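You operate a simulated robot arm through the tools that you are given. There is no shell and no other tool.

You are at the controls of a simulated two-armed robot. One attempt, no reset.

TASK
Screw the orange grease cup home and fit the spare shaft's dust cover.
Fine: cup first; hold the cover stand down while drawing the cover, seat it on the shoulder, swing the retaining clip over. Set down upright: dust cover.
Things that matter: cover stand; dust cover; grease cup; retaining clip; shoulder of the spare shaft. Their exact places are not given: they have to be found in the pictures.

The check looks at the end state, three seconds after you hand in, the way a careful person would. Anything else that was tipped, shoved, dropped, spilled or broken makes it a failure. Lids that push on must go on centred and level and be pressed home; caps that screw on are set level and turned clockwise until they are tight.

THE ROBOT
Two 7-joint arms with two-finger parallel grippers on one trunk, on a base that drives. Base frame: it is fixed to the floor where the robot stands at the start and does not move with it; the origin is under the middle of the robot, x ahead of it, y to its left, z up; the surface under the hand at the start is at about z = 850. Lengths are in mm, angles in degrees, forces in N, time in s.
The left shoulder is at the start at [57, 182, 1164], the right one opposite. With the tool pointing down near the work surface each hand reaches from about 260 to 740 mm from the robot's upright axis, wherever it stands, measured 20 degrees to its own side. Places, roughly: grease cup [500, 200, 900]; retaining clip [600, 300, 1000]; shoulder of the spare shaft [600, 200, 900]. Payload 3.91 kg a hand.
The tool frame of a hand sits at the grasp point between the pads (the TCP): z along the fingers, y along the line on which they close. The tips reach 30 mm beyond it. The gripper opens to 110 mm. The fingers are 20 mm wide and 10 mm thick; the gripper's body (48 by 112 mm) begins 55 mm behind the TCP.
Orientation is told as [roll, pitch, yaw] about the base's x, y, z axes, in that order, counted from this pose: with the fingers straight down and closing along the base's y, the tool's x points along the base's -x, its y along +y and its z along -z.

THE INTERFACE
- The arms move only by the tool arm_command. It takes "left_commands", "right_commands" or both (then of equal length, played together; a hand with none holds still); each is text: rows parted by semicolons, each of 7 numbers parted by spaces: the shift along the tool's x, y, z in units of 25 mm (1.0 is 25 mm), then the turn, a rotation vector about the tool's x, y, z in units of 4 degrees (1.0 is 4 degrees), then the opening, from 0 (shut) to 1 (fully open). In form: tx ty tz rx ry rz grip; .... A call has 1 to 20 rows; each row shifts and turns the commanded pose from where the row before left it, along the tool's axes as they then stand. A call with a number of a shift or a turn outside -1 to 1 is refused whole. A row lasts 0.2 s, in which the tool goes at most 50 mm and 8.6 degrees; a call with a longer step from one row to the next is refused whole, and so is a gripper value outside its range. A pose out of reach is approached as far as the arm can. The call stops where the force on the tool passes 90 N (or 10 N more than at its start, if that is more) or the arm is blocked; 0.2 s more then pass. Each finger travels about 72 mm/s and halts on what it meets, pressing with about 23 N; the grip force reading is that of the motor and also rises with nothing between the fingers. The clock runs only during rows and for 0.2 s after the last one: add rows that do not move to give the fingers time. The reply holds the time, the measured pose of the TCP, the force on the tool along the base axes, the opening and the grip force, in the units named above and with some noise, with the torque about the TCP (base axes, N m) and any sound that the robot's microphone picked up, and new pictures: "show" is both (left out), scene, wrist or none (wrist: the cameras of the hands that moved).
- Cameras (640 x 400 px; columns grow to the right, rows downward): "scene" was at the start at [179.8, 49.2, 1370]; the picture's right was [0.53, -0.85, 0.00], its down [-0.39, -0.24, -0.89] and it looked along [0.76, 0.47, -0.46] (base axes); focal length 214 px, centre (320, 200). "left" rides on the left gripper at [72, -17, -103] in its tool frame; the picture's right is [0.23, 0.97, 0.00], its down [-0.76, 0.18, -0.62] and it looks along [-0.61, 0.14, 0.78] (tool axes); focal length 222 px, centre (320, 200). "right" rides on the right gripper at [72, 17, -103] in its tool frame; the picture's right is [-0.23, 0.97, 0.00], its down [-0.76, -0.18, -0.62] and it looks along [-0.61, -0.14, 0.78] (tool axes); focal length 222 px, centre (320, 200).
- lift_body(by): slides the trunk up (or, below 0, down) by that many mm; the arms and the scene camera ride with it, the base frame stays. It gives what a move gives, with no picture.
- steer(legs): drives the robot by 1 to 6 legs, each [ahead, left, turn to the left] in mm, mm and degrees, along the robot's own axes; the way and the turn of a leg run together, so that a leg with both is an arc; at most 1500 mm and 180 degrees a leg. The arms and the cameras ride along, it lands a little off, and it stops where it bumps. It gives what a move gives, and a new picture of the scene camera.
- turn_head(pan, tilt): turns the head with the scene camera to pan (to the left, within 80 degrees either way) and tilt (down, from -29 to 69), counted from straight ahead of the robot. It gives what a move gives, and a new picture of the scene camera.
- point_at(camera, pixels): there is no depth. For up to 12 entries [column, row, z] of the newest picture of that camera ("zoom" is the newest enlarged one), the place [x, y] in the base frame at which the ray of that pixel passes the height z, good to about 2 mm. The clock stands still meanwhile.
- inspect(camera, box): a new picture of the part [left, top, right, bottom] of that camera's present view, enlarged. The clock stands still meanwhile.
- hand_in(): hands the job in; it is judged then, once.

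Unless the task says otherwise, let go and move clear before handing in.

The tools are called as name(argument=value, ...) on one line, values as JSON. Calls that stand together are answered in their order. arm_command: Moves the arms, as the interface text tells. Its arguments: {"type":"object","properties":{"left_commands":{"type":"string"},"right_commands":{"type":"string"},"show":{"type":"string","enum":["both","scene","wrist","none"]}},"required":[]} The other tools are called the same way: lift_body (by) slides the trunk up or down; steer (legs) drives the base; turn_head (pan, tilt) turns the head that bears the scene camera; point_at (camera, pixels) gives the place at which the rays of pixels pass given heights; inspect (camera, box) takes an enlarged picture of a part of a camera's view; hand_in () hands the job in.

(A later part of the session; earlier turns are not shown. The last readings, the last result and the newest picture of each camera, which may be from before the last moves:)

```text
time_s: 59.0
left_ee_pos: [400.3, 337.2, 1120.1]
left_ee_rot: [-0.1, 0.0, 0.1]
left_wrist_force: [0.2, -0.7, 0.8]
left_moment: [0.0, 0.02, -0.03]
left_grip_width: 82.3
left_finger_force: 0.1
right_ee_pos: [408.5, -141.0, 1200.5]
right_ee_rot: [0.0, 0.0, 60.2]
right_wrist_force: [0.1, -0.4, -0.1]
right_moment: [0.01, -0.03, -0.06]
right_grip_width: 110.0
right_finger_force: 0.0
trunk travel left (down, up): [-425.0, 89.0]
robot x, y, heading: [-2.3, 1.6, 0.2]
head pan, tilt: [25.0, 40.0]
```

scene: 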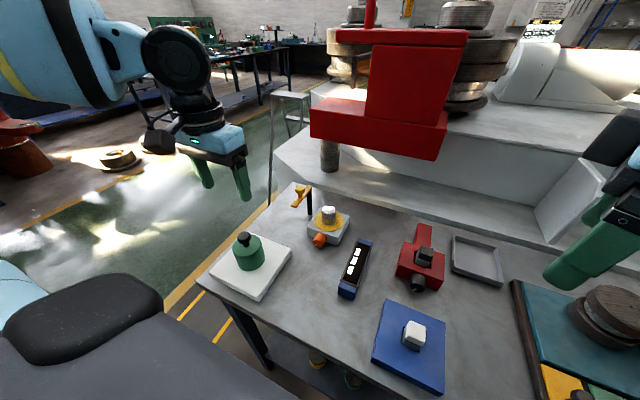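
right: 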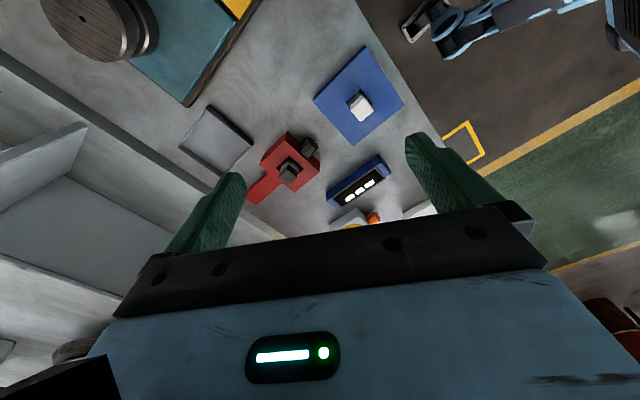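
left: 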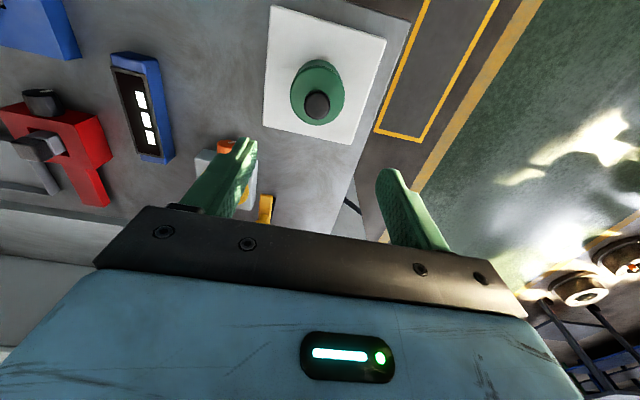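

The left hand is over the cover and the right hand is at yaw 60°. I'll measure the stand and cover precisely from the left camera (cover at (317,95)) and the now-unobstructed scene camera.

inspect(camera="scene", box=[200, 225, 300, 310])

inspect(camera="left", box=[250, 0, 410, 150])

```text
4.71 times, centred on (250, 268) of scene
```

zoom: 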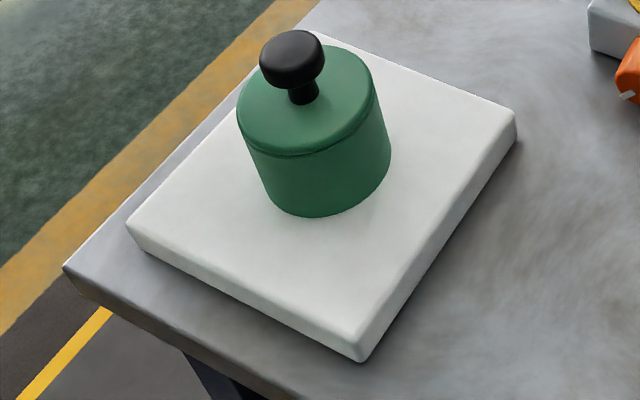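

```text
2.67 times, centred on (330, 75) of left
```

zoom: 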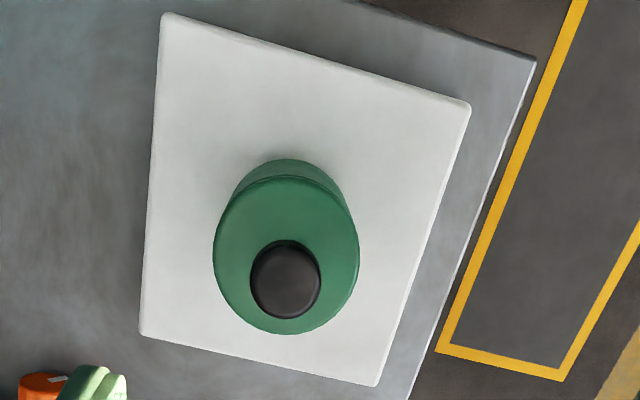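

I'll read the stand corners, the cover's top rim and the knob from this zoom.

point_at(camera="zoom", pixels=[[165, 13, 870], [470, 103, 870], [377, 385, 870], [140, 335, 870], [286, 256, 930], [213, 245, 930], [358, 250, 930], [286, 279, 967], [250, 278, 962], [321, 278, 962], [286, 178, 930], [286, 334, 930]])

point_at(camera="scene", pixels=[[258.7, 302.5, 870], [209, 274.5, 870], [291.5, 249, 870], [247.8, 234, 870], [247.5, 249.5, 930], [243.9, 239.5, 965], [257.2, 246.3, 930], [232.6, 251.2, 930]])

```text
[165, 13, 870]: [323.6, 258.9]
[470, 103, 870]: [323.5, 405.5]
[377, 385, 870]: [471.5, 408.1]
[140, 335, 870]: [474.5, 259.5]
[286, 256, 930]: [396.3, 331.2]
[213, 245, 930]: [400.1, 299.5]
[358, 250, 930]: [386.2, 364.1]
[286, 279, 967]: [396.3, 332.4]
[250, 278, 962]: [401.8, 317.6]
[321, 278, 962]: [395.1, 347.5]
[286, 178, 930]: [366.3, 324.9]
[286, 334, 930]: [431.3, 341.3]
```

```text
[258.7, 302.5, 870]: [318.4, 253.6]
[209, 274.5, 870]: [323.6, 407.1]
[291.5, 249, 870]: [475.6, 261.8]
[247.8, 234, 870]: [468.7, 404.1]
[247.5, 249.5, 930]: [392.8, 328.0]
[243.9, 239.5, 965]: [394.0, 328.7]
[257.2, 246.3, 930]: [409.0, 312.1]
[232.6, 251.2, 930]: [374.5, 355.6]
```

The stand spans x 323–473, y 259–407, and the cover centre is (397.5,332.5) with radius 33. I'll tilt the right hand 55° in the air first.

arm_command(right_commands="0 0 0 0 -1 0 1; 0 0 0 0 -1 0 1; 0 0 0 0 -1 0 1; 0 0 0 0 -1 0 1; 0 0 0 0 -1 0 1; 0 0 0 0 -1 0 1; 0 0 0 0 -1 0 1; 0 0 0 0 -1 0 1; 0 0 0 0 -1 0 1; 0 0 0 0 -1 0 1; 0 0 0 0 -1 0 1; 0 0 0 0 -1 0 1; 0 0 0 0 -1 0 1; 0 0 0 0 -0.75 0 1; 0 0 0 0 0 0 1", show="scene")

```text
time_s: 62.1
left_ee_pos: [399.7, 337.0, 1120.9]
left_ee_rot: [-0.3, -0.1, 0.0]
left_wrist_force: [0.1, -0.1, 0.4]
left_moment: [-0.01, 0.04, 0.03]
left_grip_width: 82.5
left_finger_force: 0.0
right_ee_pos: [408.0, -140.5, 1201.1]
right_ee_rot: [-0.1, -55.1, 60.1]
right_wrist_force: [-0.7, 0.3, 0.1]
right_moment: [0.03, 0.0, 0.0]
right_grip_width: 109.9
right_finger_force: 0.2
trunk travel left (down, up): [-425.0, 89.0]
robot x, y, heading: [1.1, -0.3, -0.0]
head pan, tilt: [25.0, 40.0]
```

scene: 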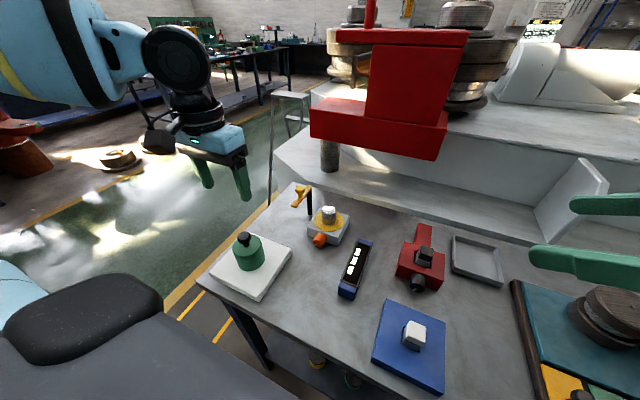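

The right hand reached the 55° tilt at (408,−140,1201). Now I'll move it to a pre-position behind the stand at about (320,198,981).

arm_command(right_commands="0.103 0.704 0.941 0 0 0 1; 0.103 0.704 0.941 0 0 0 1; 0.103 0.704 0.941 0 0 0 1; 0.103 0.704 0.941 0 0 0 1; 0.103 0.704 0.941 0 0 0 1; 0.103 0.704 0.941 0 0 0 1; 0.103 0.704 0.941 0 0 0 1; 0.103 0.704 0.941 0 0 0 1; 0.103 0.704 0.941 0 0 0 1; 0.103 0.704 0.941 0 0 0 1; 0.103 0.704 0.941 0 0 0 1; 0.103 0.704 0.941 0 0 0 1; 0.103 0.704 0.941 0 0 0 1; 0.103 0.704 0.941 0 0 0 1; 0 0 0 0 0 0 1", show="both")

```text
time_s: 65.3
left_ee_pos: [400.3, 336.5, 1121.3]
left_ee_rot: [-0.1, -0.1, 0.2]
left_wrist_force: [0.7, -0.8, -0.6]
left_moment: [-0.01, 0.02, 0.0]
left_grip_width: 82.5
left_finger_force: 0.1
right_ee_pos: [318.4, 197.9, 981.6]
right_ee_rot: [0.0, -55.2, 60.1]
right_wrist_force: [0.1, -0.3, 0.2]
right_moment: [-0.01, 0.0, 0.0]
right_grip_width: 110.1
right_finger_force: 0.1
trunk travel left (down, up): [-425.0, 89.0]
robot x, y, heading: [0.8, 2.1, -0.2]
head pan, tilt: [25.0, 40.0]
```

scene: 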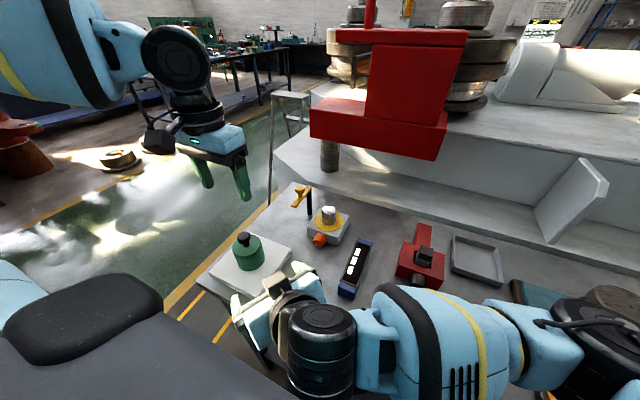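
right: 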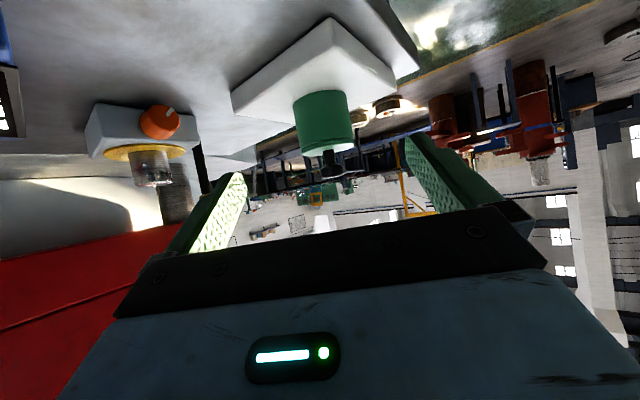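

The right camera shows the cover at (323,120) centred between the open fingers. I'll advance along the tool axis to about 12 mm above the stand.

arm_command(right_commands="-0.065 -0.007 0.953 0 0 0 1; -0.065 -0.007 0.953 0 0 0 1; -0.065 -0.007 0.953 0 0 0 1; -0.065 -0.007 0.953 0 0 0 1; -0.065 -0.007 0.953 0 0 0 1; -0.065 -0.007 0.953 0 0 0 1; 0 0 0 0 0 0 1", show="both")

inspect(camera="scene", box=[190, 220, 310, 320])

inspect(camera="left", box=[250, 0, 410, 150])

```text
time_s: 67.0
left_ee_pos: [400.2, 337.3, 1121.4]
left_ee_rot: [-0.2, -0.1, 0.1]
left_wrist_force: [-1.3, 0.1, -0.2]
left_moment: [0.01, -0.01, 0.01]
left_grip_width: 82.5
left_finger_force: 0.0
right_ee_pos: [381.1, 303.5, 908.5]
right_ee_rot: [0.0, -54.9, 60.0]
right_wrist_force: [-0.5, -1.1, -0.1]
right_moment: [0.0, 0.03, 0.01]
right_grip_width: 110.0
right_finger_force: 0.2
trunk travel left (down, up): [-425.0, 89.0]
robot x, y, heading: [-2.2, 0.3, -0.1]
head pan, tilt: [25.0, 40.0]
```

scene: 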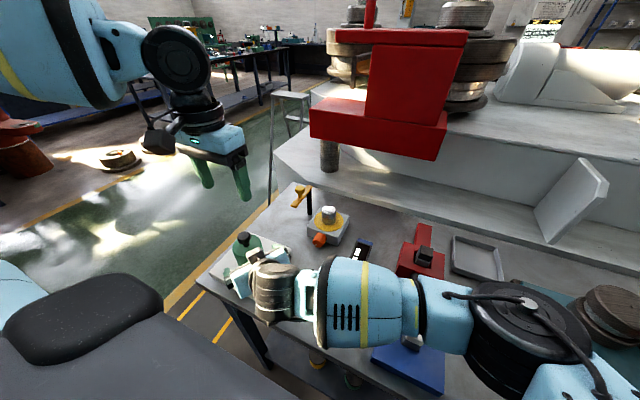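
right: 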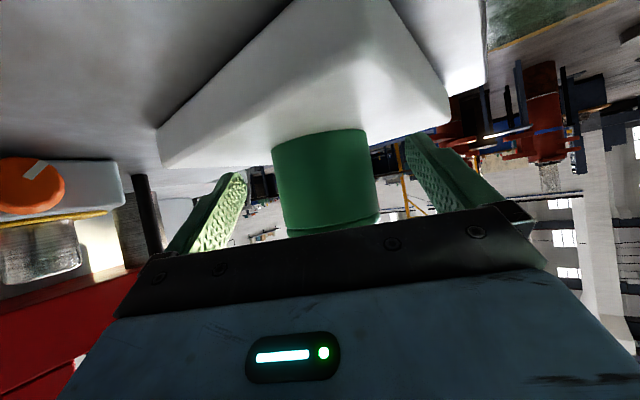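

```text
4.00 times, centred on (250, 270) of scene
```

zoom: 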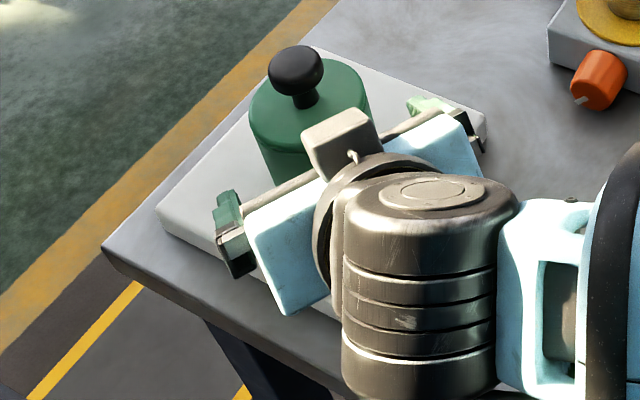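

```text
2.67 times, centred on (330, 75) of left
```

zoom: 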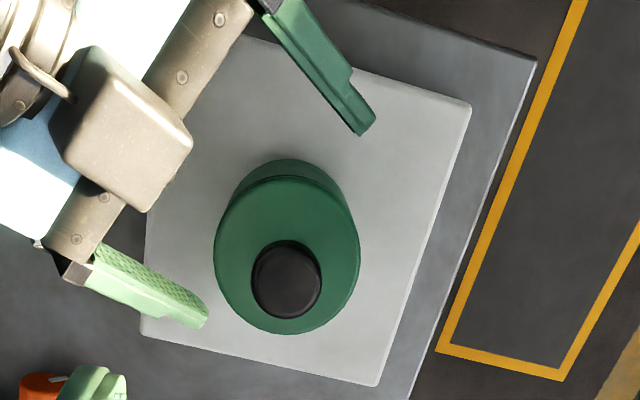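

The right fingers straddle the cover 12 mm above the stand, seen in the left zoom at (330,80) and (150,290). A grey box on the right gripper sits near where the left hand must come down, so I'll locate it first.

point_at(camera="left", pixels=[[258.8, 48.8, 950], [258.8, 48.8, 1000], [258.8, 48.8, 1050], [277, 54, 950], [277, 54, 1000], [277, 54, 1050], [343.5, 44.5, 885], [282.5, 119, 885]])

point_at(camera="scene", pixels=[[256, 255, 950], [256, 255, 1000], [256, 255, 1050], [256, 248, 950], [256, 248, 1000], [256, 248, 1050]])

```text
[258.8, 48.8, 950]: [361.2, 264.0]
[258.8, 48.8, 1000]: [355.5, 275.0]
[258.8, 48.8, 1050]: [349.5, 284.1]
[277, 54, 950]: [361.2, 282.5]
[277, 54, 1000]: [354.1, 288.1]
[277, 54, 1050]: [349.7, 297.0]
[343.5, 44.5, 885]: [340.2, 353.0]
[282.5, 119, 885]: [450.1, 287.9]
```

```text
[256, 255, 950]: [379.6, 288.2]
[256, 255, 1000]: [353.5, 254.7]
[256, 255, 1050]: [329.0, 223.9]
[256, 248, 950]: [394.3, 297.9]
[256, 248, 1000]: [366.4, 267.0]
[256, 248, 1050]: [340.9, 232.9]
```

The box is at about (356,266,995), too near the left gripper's path, so I'll shift the right hand back 16 mm. Then I'll lower it toward the stand, watching for contact.

arm_command(right_commands="0.368 0 -0.524 0 0 0 1; 0.197 0 0.138 0 0 0 1; 0.131 0 0.092 0 0 0 1; 0.033 0 0.023 0 0 0 1; 0 0 0 0 0 0 1", show="none")

```text
time_s: 68.2
left_ee_pos: [399.2, 335.0, 1122.9]
left_ee_rot: [-0.1, -0.1, 0.0]
left_wrist_force: [0.0, -0.5, 0.4]
left_moment: [0.02, 0.0, 0.01]
left_grip_width: 82.7
left_finger_force: 0.1
right_ee_pos: [376.1, 290.0, 901.0]
right_ee_rot: [-0.1, -55.4, 60.1]
right_wrist_force: [6.0, 0.0, 29.4]
right_moment: [0.73, -0.01, 0.12]
right_grip_width: 109.8
right_finger_force: 0.0
trunk travel left (down, up): [-425.0, 89.0]
robot x, y, heading: [0.4, 1.2, 0.1]
head pan, tilt: [25.0, 40.0]
```

The right hand already presses with 29 N at z=901. I'll check in the pictures that it is the fingertips on the stand.

inspect(camera="left", box=[230, 0, 410, 150])

inspect(camera="right", box=[0, 0, 640, 400])

inspect(camera="scene", box=[190, 220, 310, 320])

```text
2.67 times, centred on (320, 75) of left
```

zoom: 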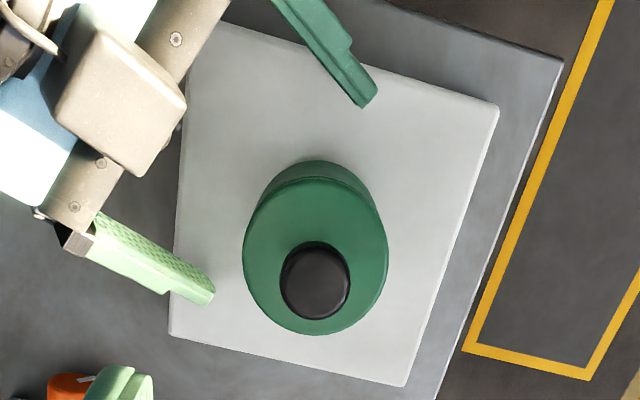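

```text
1.00 times, centred on (320, 200) of right (not enlarged: the box is as wide or as high as the picture)
```

zoom: 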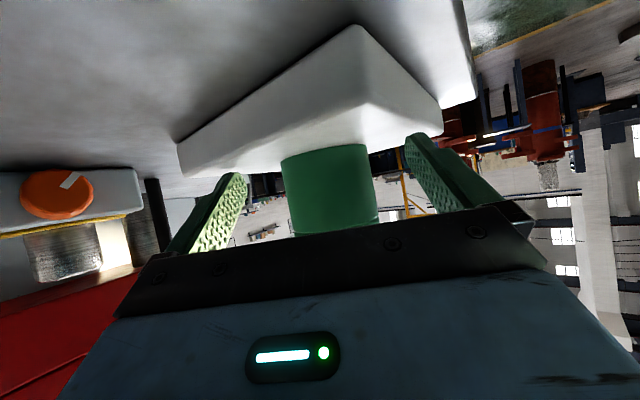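

```text
4.00 times, centred on (250, 270) of scene
```

zoom: 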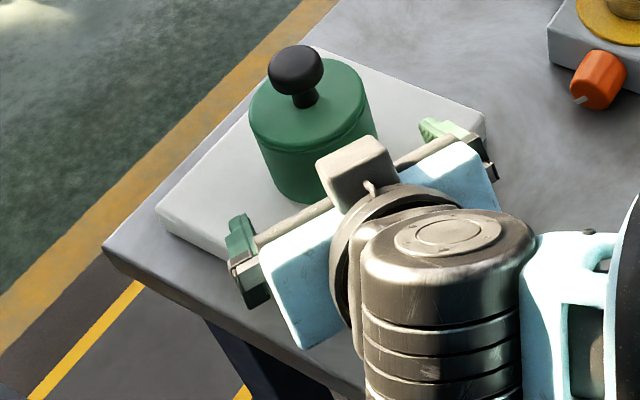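

The tips are on the stand at left-zoom (365,98) and (205,295), and the stand hasn't shifted. Keeping the press, I'll bring the left hand down over the cover to z≈965 and check alignment.

arm_command(left_commands="0.1 -0.16 0.5 0 0 0 0.78; 0 0 0.95 0 0 0 0.78; 0 0 0.95 0 0 0 0.78; 0 0 0.95 0 0 0 0.78; 0 0 0.95 0 0 0 0.78; 0 0 0.95 0 0 0 0.78; 0 0 0.95 0 0 0 0.78; 0 0 0 0 0 0 0.78", show="both")

inspect(camera="left", box=[200, 60, 440, 230])

inspect(camera="scene", box=[190, 200, 310, 320])

```text
time_s: 70.0
left_ee_pos: [393.7, 331.8, 964.3]
left_ee_rot: [0.0, -0.1, 0.1]
left_wrist_force: [0.4, -0.1, 0.2]
left_moment: [0.01, 0.03, 0.0]
left_grip_width: 85.7
left_finger_force: 0.0
right_ee_pos: [374.2, 290.2, 901.5]
right_ee_rot: [0.0, -55.5, 59.9]
right_wrist_force: [5.9, 0.6, 32.3]
right_moment: [0.55, -0.45, -0.13]
right_grip_width: 109.8
right_finger_force: 0.1
trunk travel left (down, up): [-425.0, 89.0]
robot x, y, heading: [-0.5, -1.4, -0.1]
head pan, tilt: [25.0, 40.0]
```

scene: 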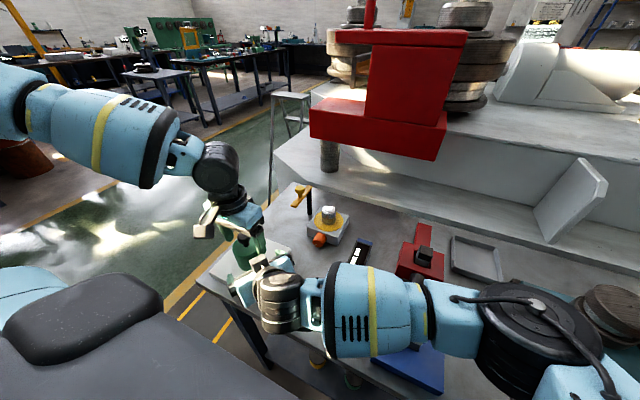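
left: 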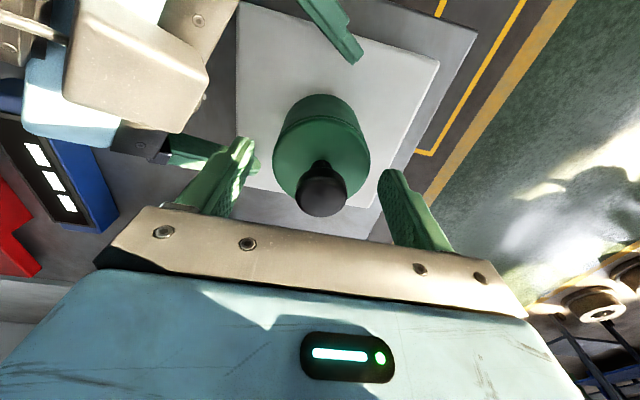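

```text
2.35 times, centred on (320, 145) of left
```

zoom: 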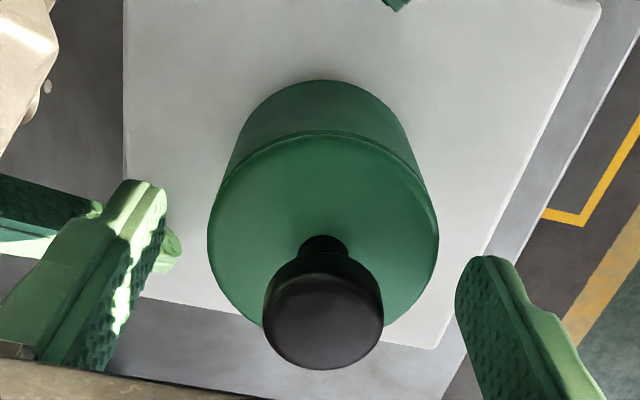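

```text
3.33 times, centred on (250, 260) of scene
```

zoom: 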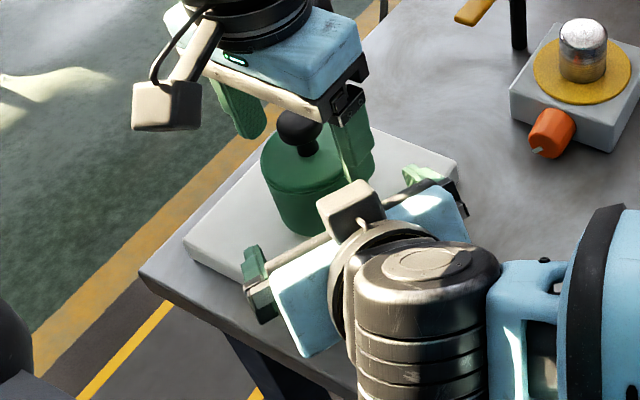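

The cover sits between the left fingers. I'll check its centre against the hand with rays from this view before closing.

point_at(camera="left", pixels=[[272.3, 160, 930], [370.2, 160, 930], [321.3, 115.2, 930], [321.3, 158.6, 930], [321.3, 195.2, 967], [296, 196, 962], [347, 196, 962], [321.3, 216, 967], [274, 150, 930], [367, 140, 930]])

arm_command(left_commands="0 0 0 0 0 0 0.78; 0 0 0 0 0 0 0.78", show="none")

```text
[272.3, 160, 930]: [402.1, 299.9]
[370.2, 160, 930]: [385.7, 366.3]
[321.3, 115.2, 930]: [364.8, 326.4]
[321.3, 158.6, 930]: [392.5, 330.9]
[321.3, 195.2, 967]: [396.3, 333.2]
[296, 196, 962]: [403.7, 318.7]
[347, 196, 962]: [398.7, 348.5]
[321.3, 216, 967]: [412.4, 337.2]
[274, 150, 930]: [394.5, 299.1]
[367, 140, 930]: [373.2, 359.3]
```

```text
time_s: 70.5
left_ee_pos: [394.4, 331.3, 964.7]
left_ee_rot: [-0.2, -0.1, 0.2]
left_wrist_force: [-0.3, -0.4, 0.3]
left_moment: [0.02, 0.01, 0.01]
left_grip_width: 86.1
left_finger_force: 0.0
right_ee_pos: [375.1, 290.0, 902.3]
right_ee_rot: [0.0, -55.5, 59.8]
right_wrist_force: [5.6, 0.3, 32.4]
right_moment: [0.54, -0.46, -0.2]
right_grip_width: 109.4
right_finger_force: 0.0
trunk travel left (down, up): [-425.0, 89.0]
robot x, y, heading: [0.1, -1.6, -0.1]
head pan, tilt: [25.0, 40.0]
```

The cover centre is (396.5,332.5) and the hand is at (394.3,331.5). I'll nudge it, descend to z≈922 and close on the green body.

arm_command(left_commands="-0.09 0.04 0.85 0 0 0 0.78; 0 0 0.85 0 0 0 0.78; 0 0 0 0 0 0 0.78; 0 0 0 0 0 0 0.65; 0 0 0 0 0 0 0.5; 0 0 0 0 0 0 0.3; 0 0 0 0 0 0 0.3", show="wrist")

```text
time_s: 72.2
left_ee_pos: [396.1, 333.1, 923.9]
left_ee_rot: [-0.2, -0.1, 0.1]
left_wrist_force: [0.7, -0.1, 0.0]
left_moment: [0.0, -0.01, -0.03]
left_grip_width: 67.7
left_finger_force: 22.6
right_ee_pos: [374.6, 290.4, 900.4]
right_ee_rot: [0.0, -55.5, 59.9]
right_wrist_force: [4.9, -1.5, 33.0]
right_moment: [0.48, -0.47, -0.18]
right_grip_width: 109.7
right_finger_force: 0.0
trunk travel left (down, up): [-425.0, 89.0]
robot x, y, heading: [1.5, -0.2, -0.1]
head pan, tilt: [25.0, 40.0]
heard: snap
```

left: 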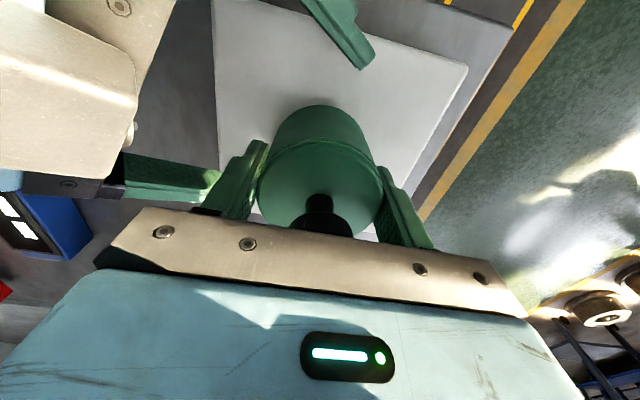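

The fingers closed at 67.7 mm with almost no side force, but a "snap" was heard. I'll check whether the cover, stand or anything else moved.

inspect(camera="scene", box=[190, 180, 350, 310])

inspect(camera="right", box=[120, 0, 520, 250])

inspect(camera="left", box=[200, 60, 440, 230])

```text
3.08 times, centred on (270, 245) of scene
```

zoom: 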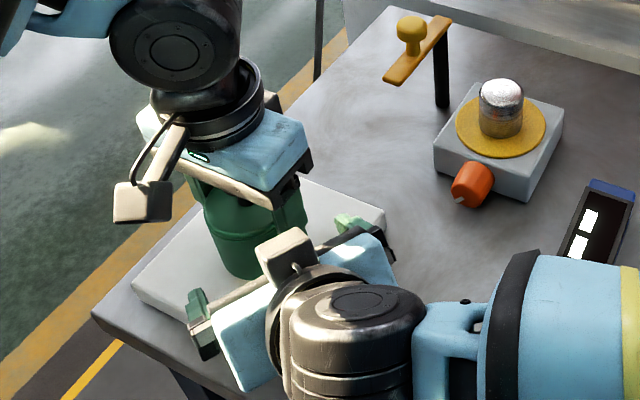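

```text
1.60 times, centred on (320, 125) of right
```

zoom: 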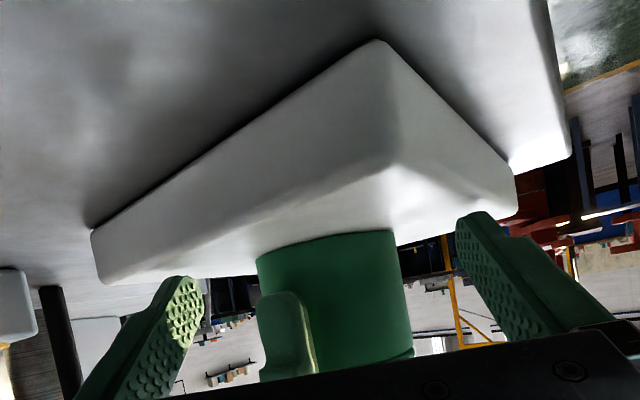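

```text
2.35 times, centred on (320, 145) of left
```

zoom: 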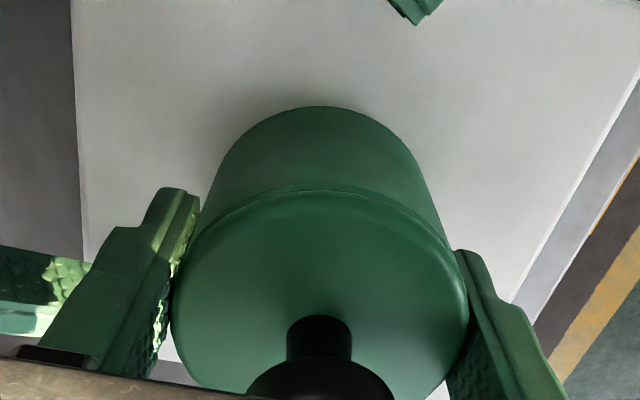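

Everything looks in place: the cover stands upright on the stand between the pads. I'll grip fully and start drawing the cover up slowly while the right hand keeps pressing.

arm_command(left_commands="0 0 0 0 0 0 0; 0 0 -0.1 0 0 0 0; 0 0 -0.1 0 0 0 0; 0 0 0 0 0 0 0", show="none")

```text
time_s: 73.2
left_ee_pos: [398.1, 331.7, 928.6]
left_ee_rot: [-0.1, -0.1, 0.1]
left_wrist_force: [0.3, 0.3, -1.2]
left_moment: [0.0, 0.03, -0.02]
left_grip_width: 67.7
left_finger_force: 22.9
right_ee_pos: [374.6, 290.4, 901.1]
right_ee_rot: [0.0, -55.5, 59.8]
right_wrist_force: [4.4, -0.2, 33.5]
right_moment: [0.51, -0.5, -0.15]
right_grip_width: 109.5
right_finger_force: 0.0
trunk travel left (down, up): [-425.0, 89.0]
robot x, y, heading: [0.1, 1.9, -0.1]
head pan, tilt: [25.0, 40.0]
```

The hand rose 5 mm with only about −1 N on it. I'll check whether the cover came up with it.

inspect(camera="right", box=[220, 80, 420, 240])

inspect(camera="scene", box=[205, 200, 305, 290])

```text
2.50 times, centred on (320, 160) of right
```

zoom: 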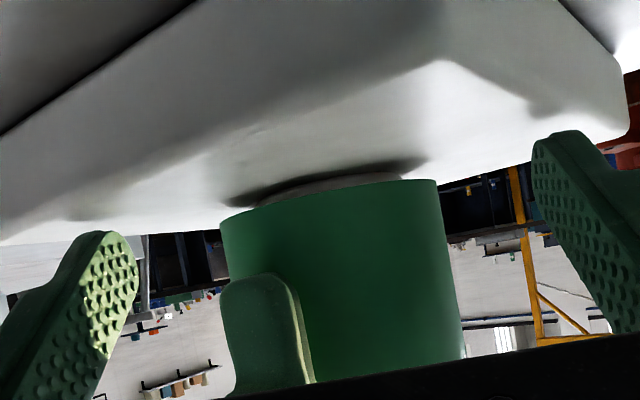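

```text
4.44 times, centred on (255, 245) of scene
```

zoom: 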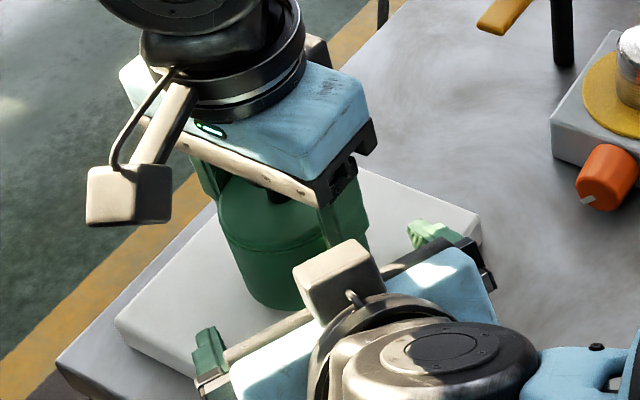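

The cover is rising cleanly off the stand's spigot and the stand is staying down. I'll continue straight up to z≈1070 with the right hand still holding.

arm_command(left_commands="0 0 -0.2 0 0 0 0; 0 0 -0.3 0 0 0 0; 0 0 -0.4 0 0 0 0; 0 0 -0.4 0 0 0 0; 0 0 -0.5 0 0 0 0; 0 0 -0.5 0 0 0 0; 0 0 -0.6 0 0 0 0; 0 0 -0.6 0 0 0 0; 0 0 -0.7 0 0 0 0; 0 0 -0.7 0 0 0 0; 0 0 -0.7 0 0 0 0; 0 0 0 0 0 0 0", show="both")

```text
time_s: 75.8
left_ee_pos: [398.1, 332.6, 1069.7]
left_ee_rot: [-0.1, -0.1, 0.1]
left_wrist_force: [-0.5, -0.2, -0.2]
left_moment: [-0.03, 0.02, -0.01]
left_grip_width: 67.4
left_finger_force: 23.1
right_ee_pos: [375.4, 290.4, 902.1]
right_ee_rot: [0.0, -55.6, 59.9]
right_wrist_force: [4.0, 0.2, 33.2]
right_moment: [0.56, -0.5, -0.17]
right_grip_width: 109.5
right_finger_force: 0.1
trunk travel left (down, up): [-425.0, 89.0]
robot x, y, heading: [-1.2, 4.5, -0.1]
head pan, tilt: [25.0, 40.0]
```

scene: 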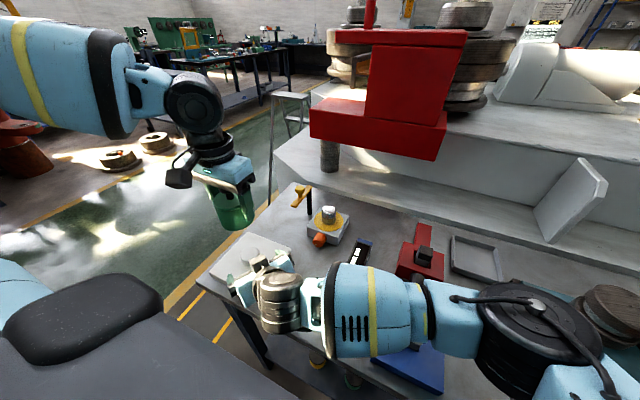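
left: 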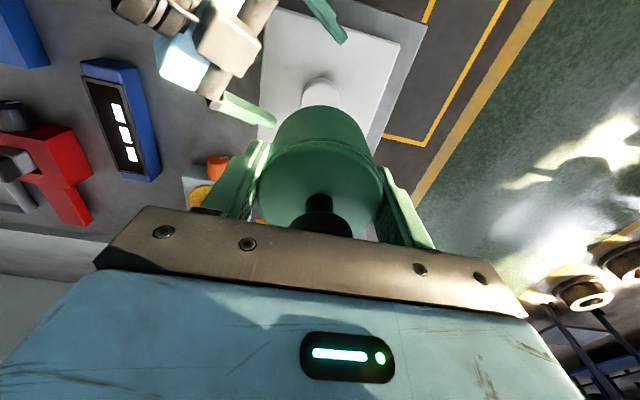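

The cover is clear of the stand, and the stand with its spigot stayed put. Now I'll lift the right hand off the stand, back it out and park it to the right.

arm_command(right_commands="-0.4 0 -0.28 0 0 0 1; -0.4 0 -0.28 0 0 0 1; 0 0 -0.95 0 0 0 1; 0 0 -0.95 0 0 0 1; 0 0 -0.95 0 0 0 1; 0 0 -0.95 0 0 0 1; 0 0 -0.95 0 0 0 1; -0.103 -0.704 -0.941 0 0 0 1; -0.103 -0.704 -0.941 0 0 0 1; -0.103 -0.704 -0.941 0 0 0 1; -0.103 -0.704 -0.941 0 0 0 1; -0.103 -0.704 -0.941 0 0 0 1; -0.103 -0.704 -0.941 0 0 0 1; -0.103 -0.704 -0.941 0 0 0 1; -0.103 -0.704 -0.941 0 0 0 1; -0.103 -0.704 -0.941 0 0 0 1; -0.103 -0.704 -0.941 0 0 0 1; -0.103 -0.704 -0.941 0 0 0 1; -0.103 -0.704 -0.941 0 0 0 1; 0 0 0 0 0 0 1", show="both")

```text
time_s: 80.0
left_ee_pos: [400.7, 333.8, 1067.8]
left_ee_rot: [-0.2, 0.0, 0.1]
left_wrist_force: [-0.8, 0.1, 0.1]
left_moment: [-0.02, -0.04, -0.02]
left_grip_width: 67.4
left_finger_force: 22.8
right_ee_pos: [400.8, -83.3, 1178.7]
right_ee_rot: [0.0, -55.0, 60.1]
right_wrist_force: [-0.6, 0.2, -0.4]
right_moment: [0.02, -0.02, -0.01]
right_grip_width: 109.9
right_finger_force: 0.0
trunk travel left (down, up): [-425.0, 89.0]
robot x, y, heading: [-2.6, 3.0, 0.2]
head pan, tilt: [25.0, 40.0]
```

scene: 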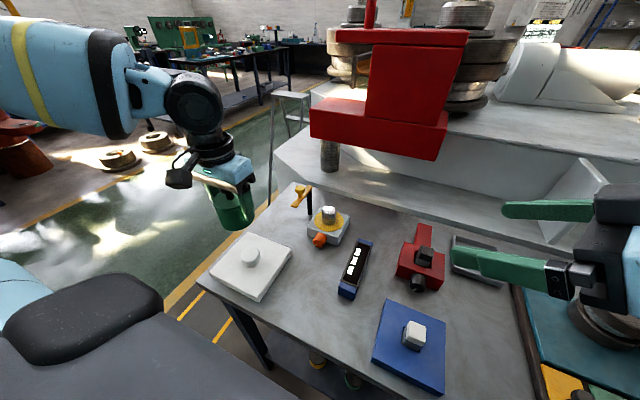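
right: 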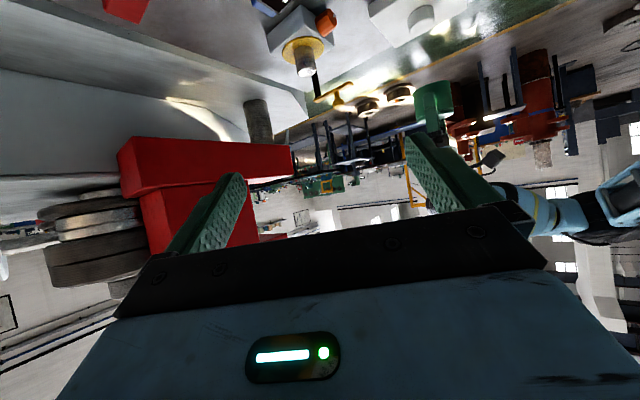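

The right hand is clear. I'll re-measure the shaft and its shoulder with the unobstructed scene camera before moving the cover.

inspect(camera="scene", box=[285, 180, 365, 255])

```text
5.33 times, centred on (325, 218) of scene
```

zoom: 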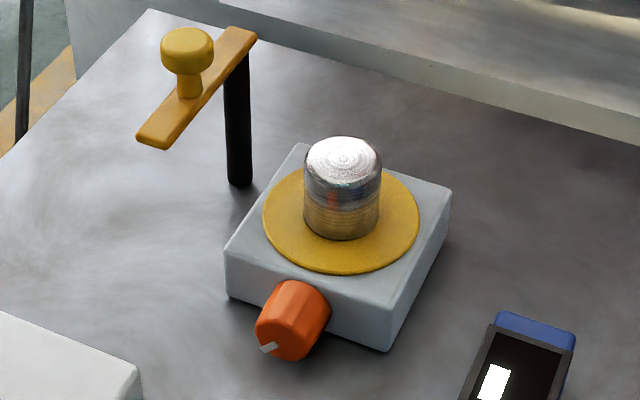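

I'll read the ring, shaft foot and shaft top from this zoom.

point_at(camera="zoom", pixels=[[262, 213, 881], [419, 222, 881], [341, 274, 881], [340.5, 219, 881], [341, 240, 881], [305, 158, 930], [381, 161, 930], [343, 158, 930], [343, 158, 925], [343, 137, 930], [343, 186, 925], [303, 215, 881]])

```text
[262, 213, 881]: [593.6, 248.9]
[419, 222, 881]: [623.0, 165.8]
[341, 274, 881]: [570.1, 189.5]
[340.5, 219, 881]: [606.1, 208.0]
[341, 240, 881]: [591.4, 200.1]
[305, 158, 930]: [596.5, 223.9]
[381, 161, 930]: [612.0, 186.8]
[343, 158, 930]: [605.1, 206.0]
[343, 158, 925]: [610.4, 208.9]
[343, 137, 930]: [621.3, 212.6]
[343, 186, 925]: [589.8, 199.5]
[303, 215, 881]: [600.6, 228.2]
```

The scene rays give the shaft near (605,206), while the left camera earlier gave (604,204). I'll carry the cover at z≈1068 around the clip to above the shaft.

arm_command(left_commands="-0.4 -0.86 0 0 0 0 0; -0.4 -0.86 0 0 0 0 0; -0.4 -0.86 0 0 0 0 0; -0.4 -0.86 0 0 0 0 0; -0.4 -0.86 0 0 0 0 0; -0.4 -0.86 0 0 0 0 0; -0.823 0 0 0 0 0 0; -0.823 0 0 0 0 0 0; -0.823 0 0 0 0 0 0; -0.823 0 0 0 0 0 0; -0.823 0 0 0 0 0 0; -0.823 0 0 0 0 0 0; -0.823 0 0 0 0 0 0; 0 0 0 0 0 0 0; 0 0 0 0 0 0 0", show="both")

inspect(camera="right", box=[220, 0, 460, 150])

inspect(camera="scene", box=[265, 140, 385, 255])

```text
time_s: 83.2
left_ee_pos: [571.9, 205.7, 1068.3]
left_ee_rot: [-0.2, -0.2, 0.2]
left_wrist_force: [1.2, -0.1, -1.5]
left_moment: [-0.02, 0.0, -0.04]
left_grip_width: 67.5
left_finger_force: 22.8
left hand out of reach, approached as far as the arm can: row 12, 13
right_ee_pos: [401.3, -82.2, 1178.0]
right_ee_rot: [-0.1, -55.0, 59.9]
right_wrist_force: [0.2, -0.2, 0.3]
right_moment: [-0.02, 0.01, 0.01]
right_grip_width: 109.9
right_finger_force: 0.0
trunk travel left (down, up): [-425.0, 89.0]
robot x, y, heading: [1.4, 1.5, 0.1]
head pan, tilt: [25.0, 40.0]
```

scene: 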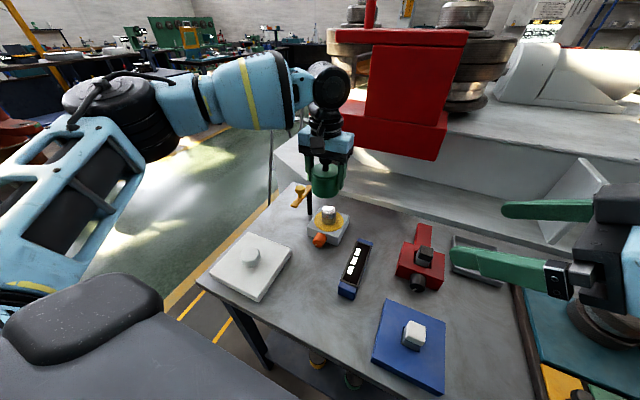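
left: 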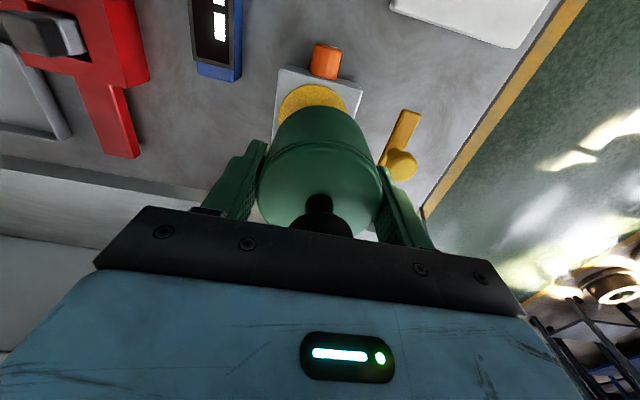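

```text
2.67 times, centred on (340, 75) of right
```

zoom: 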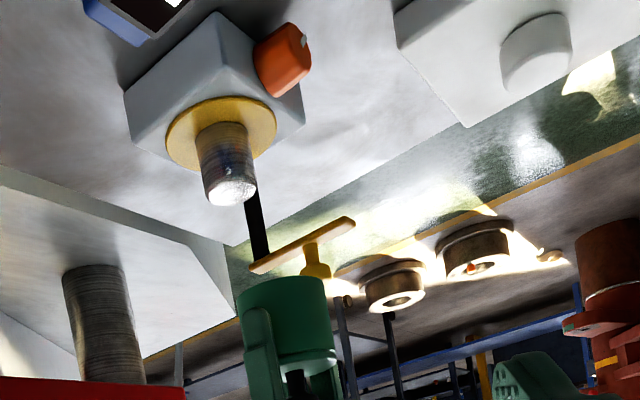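

```text
3.48 times, centred on (325, 198) of scene
```

zoom: 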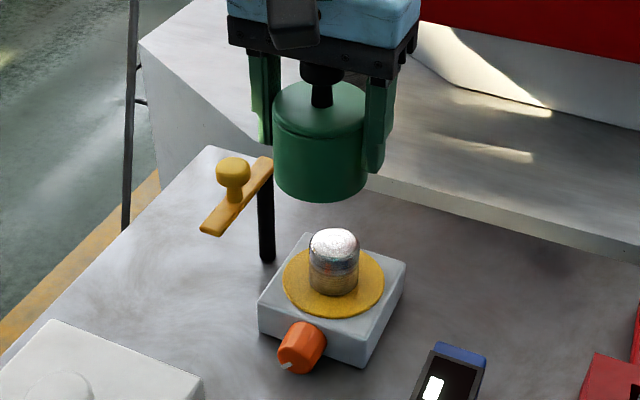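

The arm reached its limit at x=572 at this height. I'll lower the hand, still clear above the shaft, where the reach is longer, and try again.

arm_command(left_commands="0 0 0.6 0 0 0 0; 0 0 0.6 0 0 0 0; 0 0 0.6 0 0 0 0; 0 0 0.6 0 0 0 0; -0.6 0 0 0 0 0 0; -0.6 0 0 0 0 0 0; 0 0 0 0 0 0 0", show="none")

```text
time_s: 84.8
left_ee_pos: [580.5, 207.6, 1008.3]
left_ee_rot: [-0.2, 0.0, 0.1]
left_wrist_force: [0.1, 0.4, -0.8]
left_moment: [0.02, 0.02, 0.03]
left_grip_width: 67.6
left_finger_force: 22.7
left hand out of reach, approached as far as the arm can: row 5, 6
right_ee_pos: [401.7, -83.4, 1176.8]
right_ee_rot: [0.0, -55.0, 60.1]
right_wrist_force: [0.5, 0.2, -0.1]
right_moment: [0.01, 0.01, -0.02]
right_grip_width: 109.8
right_finger_force: 0.0
trunk travel left (down, up): [-425.0, 89.0]
robot x, y, heading: [-1.8, -2.6, 0.2]
head pan, tilt: [25.0, 40.0]
```

Reach only improved to x=580, so I should drive the base a little closer. First I'll pull the cover back to safety and look down at the gap between the robot and the bench.

arm_command(left_commands="0.5 0 -0.6 0 0 0 0; 0.6 0 -0.6 0 0 0 0; 0.6 0 -0.6 0 0 0 0; 0.6 0 -0.6 0 0 0 0; 0 0 0 0 0 0 0", show="none")

turn_head(pan=0, tilt=69)

```text
time_s: 86.0
left_ee_pos: [523.4, 206.2, 1066.9]
left_ee_rot: [-0.2, 0.0, 0.1]
left_wrist_force: [-0.5, -0.6, -0.6]
left_moment: [-0.03, 0.02, 0.04]
left_grip_width: 67.3
left_finger_force: 22.6
right_ee_pos: [401.0, -82.7, 1176.8]
right_ee_rot: [0.0, -55.0, 60.0]
right_wrist_force: [0.0, -1.1, 0.0]
right_moment: [0.02, 0.01, 0.04]
right_grip_width: 110.0
right_finger_force: 0.1
trunk travel left (down, up): [-425.0, 89.0]
robot x, y, heading: [2.7, 3.6, -0.1]
head pan, tilt: [25.0, 40.0]
```

```text
time_s: 86.9
left_ee_pos: [523.3, 206.5, 1067.2]
left_ee_rot: [-0.2, -0.2, 0.1]
left_wrist_force: [-0.6, 0.3, -0.8]
left_moment: [0.02, 0.01, 0.02]
left_grip_width: 67.5
left_finger_force: 23.0
right_ee_pos: [401.8, -83.2, 1178.0]
right_ee_rot: [0.0, -54.9, 60.0]
right_wrist_force: [0.9, 0.9, 0.2]
right_moment: [0.0, 0.01, -0.05]
right_grip_width: 109.9
right_finger_force: 0.1
trunk travel left (down, up): [-425.0, 89.0]
robot x, y, heading: [-0.7, -1.9, 0.1]
head pan, tilt: [0.0, 68.8]
```

scene: 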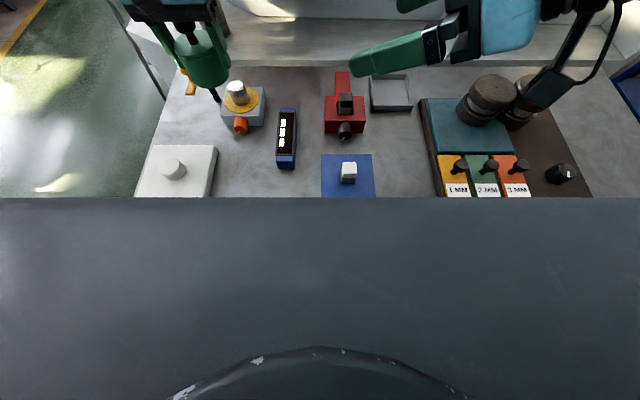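

The robot's own front plate hides the gap (edge at row 197). I'll check where that line of sight falls at several heights.

point_at(camera="scene", pixels=[[320, 197, 850], [320, 197, 1000], [320, 197, 1100], [320, 197, 1200], [320, 345, 1200], [320, 345, 1250], [235, 88, 930], [237, 110, 881], [172, 168, 890]])

arm_command(right_commands="0 0 0 0 1 0 1; 0 0 0 0 1 0 1; 0 0 0 0 1 0 1; 0 0 0 0 1 0 1; 0 0 0 0 1 0 1; 0 0 0 0 1 0 1; 0 0 0 0 1 0 1; 0 0 0 0 1 0 1; 0 0 0 0 1 0 1; 0 0 0 0 1 0 1; 0 0 0 0 1 0 1; 0 0 0 0 1 0 1; 0 0 0 0 1 0 1; 0 0 0 0 0.75 0 1; 0 0 0 0 0 0 1", show="wrist")

```text
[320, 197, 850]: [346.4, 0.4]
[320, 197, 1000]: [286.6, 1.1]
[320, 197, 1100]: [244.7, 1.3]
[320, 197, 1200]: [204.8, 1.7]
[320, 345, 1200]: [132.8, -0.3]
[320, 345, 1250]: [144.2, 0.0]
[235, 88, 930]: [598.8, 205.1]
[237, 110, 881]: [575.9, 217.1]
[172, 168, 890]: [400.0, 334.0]
```

```text
time_s: 90.1
left_ee_pos: [524.1, 205.7, 1067.0]
left_ee_rot: [-0.2, 0.0, 0.1]
left_wrist_force: [0.2, 0.2, 0.5]
left_moment: [-0.01, 0.03, 0.0]
left_grip_width: 67.3
left_finger_force: 22.8
right_ee_pos: [400.9, -85.4, 1177.4]
right_ee_rot: [-0.1, 0.0, 60.0]
right_wrist_force: [-0.1, 0.7, 0.1]
right_moment: [0.02, 0.01, -0.01]
right_grip_width: 110.0
right_finger_force: 0.1
trunk travel left (down, up): [-425.0, 89.0]
robot x, y, heading: [2.9, 1.0, 0.0]
head pan, tilt: [0.0, 68.8]
```

right: 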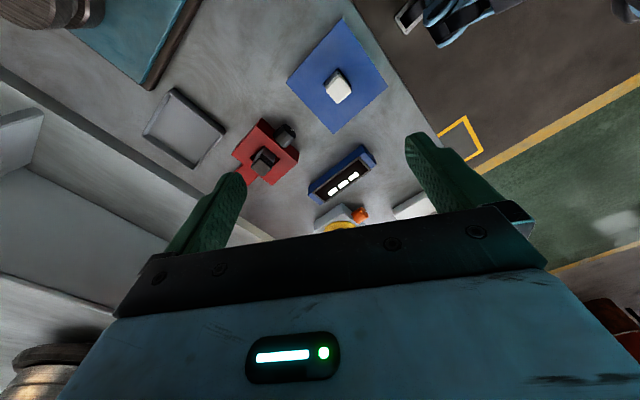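

The right camera sees the bench's front edge running (350,0)–(435,190) and parts of the robot near (450,15). I'll tilt this hand back to look at the gap between the bench and the robot's base.

arm_command(right_commands="0 0 0 -1 0.6 0 1; 0 0 0 -1 0.6 0 1; 0 0 0 -1 0.6 0 1; 0 0 0 -1 0.6 0 1; 0 0 0 -1 0.6 0 1; 0 0 0 -1 0.6 0 1; 0 0 0 0 0 0 1", show="wrist")

```text
time_s: 91.7
left_ee_pos: [523.7, 206.2, 1068.0]
left_ee_rot: [-0.2, -0.2, 0.1]
left_wrist_force: [0.3, -0.4, -0.5]
left_moment: [0.0, 0.01, -0.01]
left_grip_width: 67.2
left_finger_force: 23.1
right_ee_pos: [401.6, -85.8, 1177.8]
right_ee_rot: [24.4, 14.0, 63.1]
right_wrist_force: [0.4, -0.3, -1.2]
right_moment: [0.05, -0.01, 0.0]
right_grip_width: 110.1
right_finger_force: 0.1
trunk travel left (down, up): [-425.0, 89.0]
robot x, y, heading: [-0.6, 1.9, 0.1]
head pan, tilt: [0.0, 68.8]
```

right: 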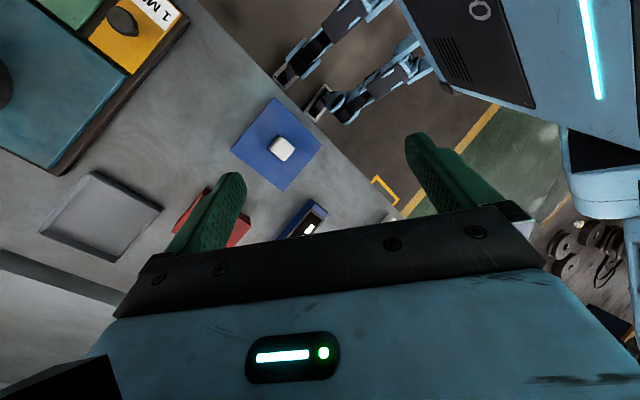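

The robot's torso (blue-black panel) shows at the upper right, with the base's low outriggers at (340,30) and (390,70) reaching toward the bench. I'll enlarge this to judge the clearances.

inspect(camera="right", box=[200, 0, 600, 230])

point_at(camera="right", pixels=[[300, 105, 850], [400, 215, 850], [280, 75, 0], [280, 75, 100], [318, 105, 0], [318, 105, 100], [447, 88, 900], [447, 88, 700], [447, 88, 500], [533, 108, 900], [533, 108, 700], [533, 108, 500]])

```text
1.60 times, centred on (400, 115) of right
```

zoom: 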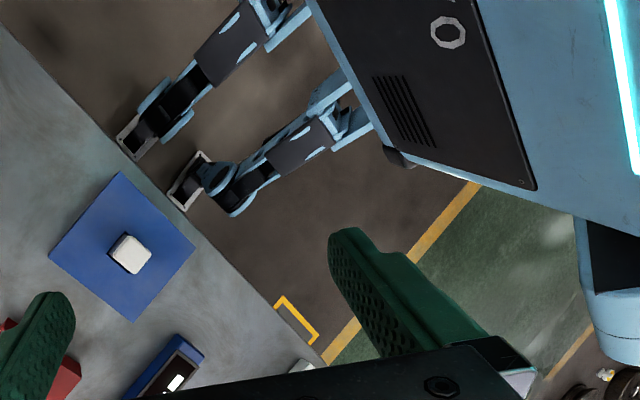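

```text
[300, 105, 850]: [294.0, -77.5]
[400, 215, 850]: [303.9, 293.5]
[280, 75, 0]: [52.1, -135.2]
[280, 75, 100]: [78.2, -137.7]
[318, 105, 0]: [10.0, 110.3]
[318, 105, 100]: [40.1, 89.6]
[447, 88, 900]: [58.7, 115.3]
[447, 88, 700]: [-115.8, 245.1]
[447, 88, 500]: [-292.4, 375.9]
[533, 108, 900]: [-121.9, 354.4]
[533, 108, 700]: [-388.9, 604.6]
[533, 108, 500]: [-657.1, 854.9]
```

The gap is ample: the torso and feet are near x≈60–80 (chest about 205) and the bench edge is at x≈295. I'll drive straight ahead 80 mm with the cover held high.

steer(legs=[[80, 0, 0]])

```text
time_s: 92.7
left_ee_pos: [602.4, 206.3, 1066.7]
left_ee_rot: [-0.2, 0.1, 0.1]
left_wrist_force: [-0.5, -0.2, -0.3]
left_moment: [-0.01, 0.04, 0.02]
left_grip_width: 67.5
left_finger_force: 22.6
right_ee_pos: [481.2, -84.4, 1177.7]
right_ee_rot: [24.5, 13.9, 63.1]
right_wrist_force: [1.4, 0.8, -0.6]
right_moment: [0.02, 0.01, 0.03]
right_grip_width: 109.9
right_finger_force: 0.0
trunk travel left (down, up): [-425.0, 89.0]
robot x, y, heading: [80.1, 2.6, 0.2]
head pan, tilt: [0.0, 68.8]
```

scene: 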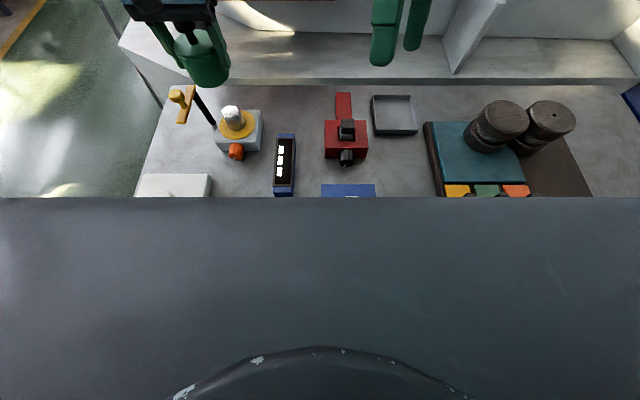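

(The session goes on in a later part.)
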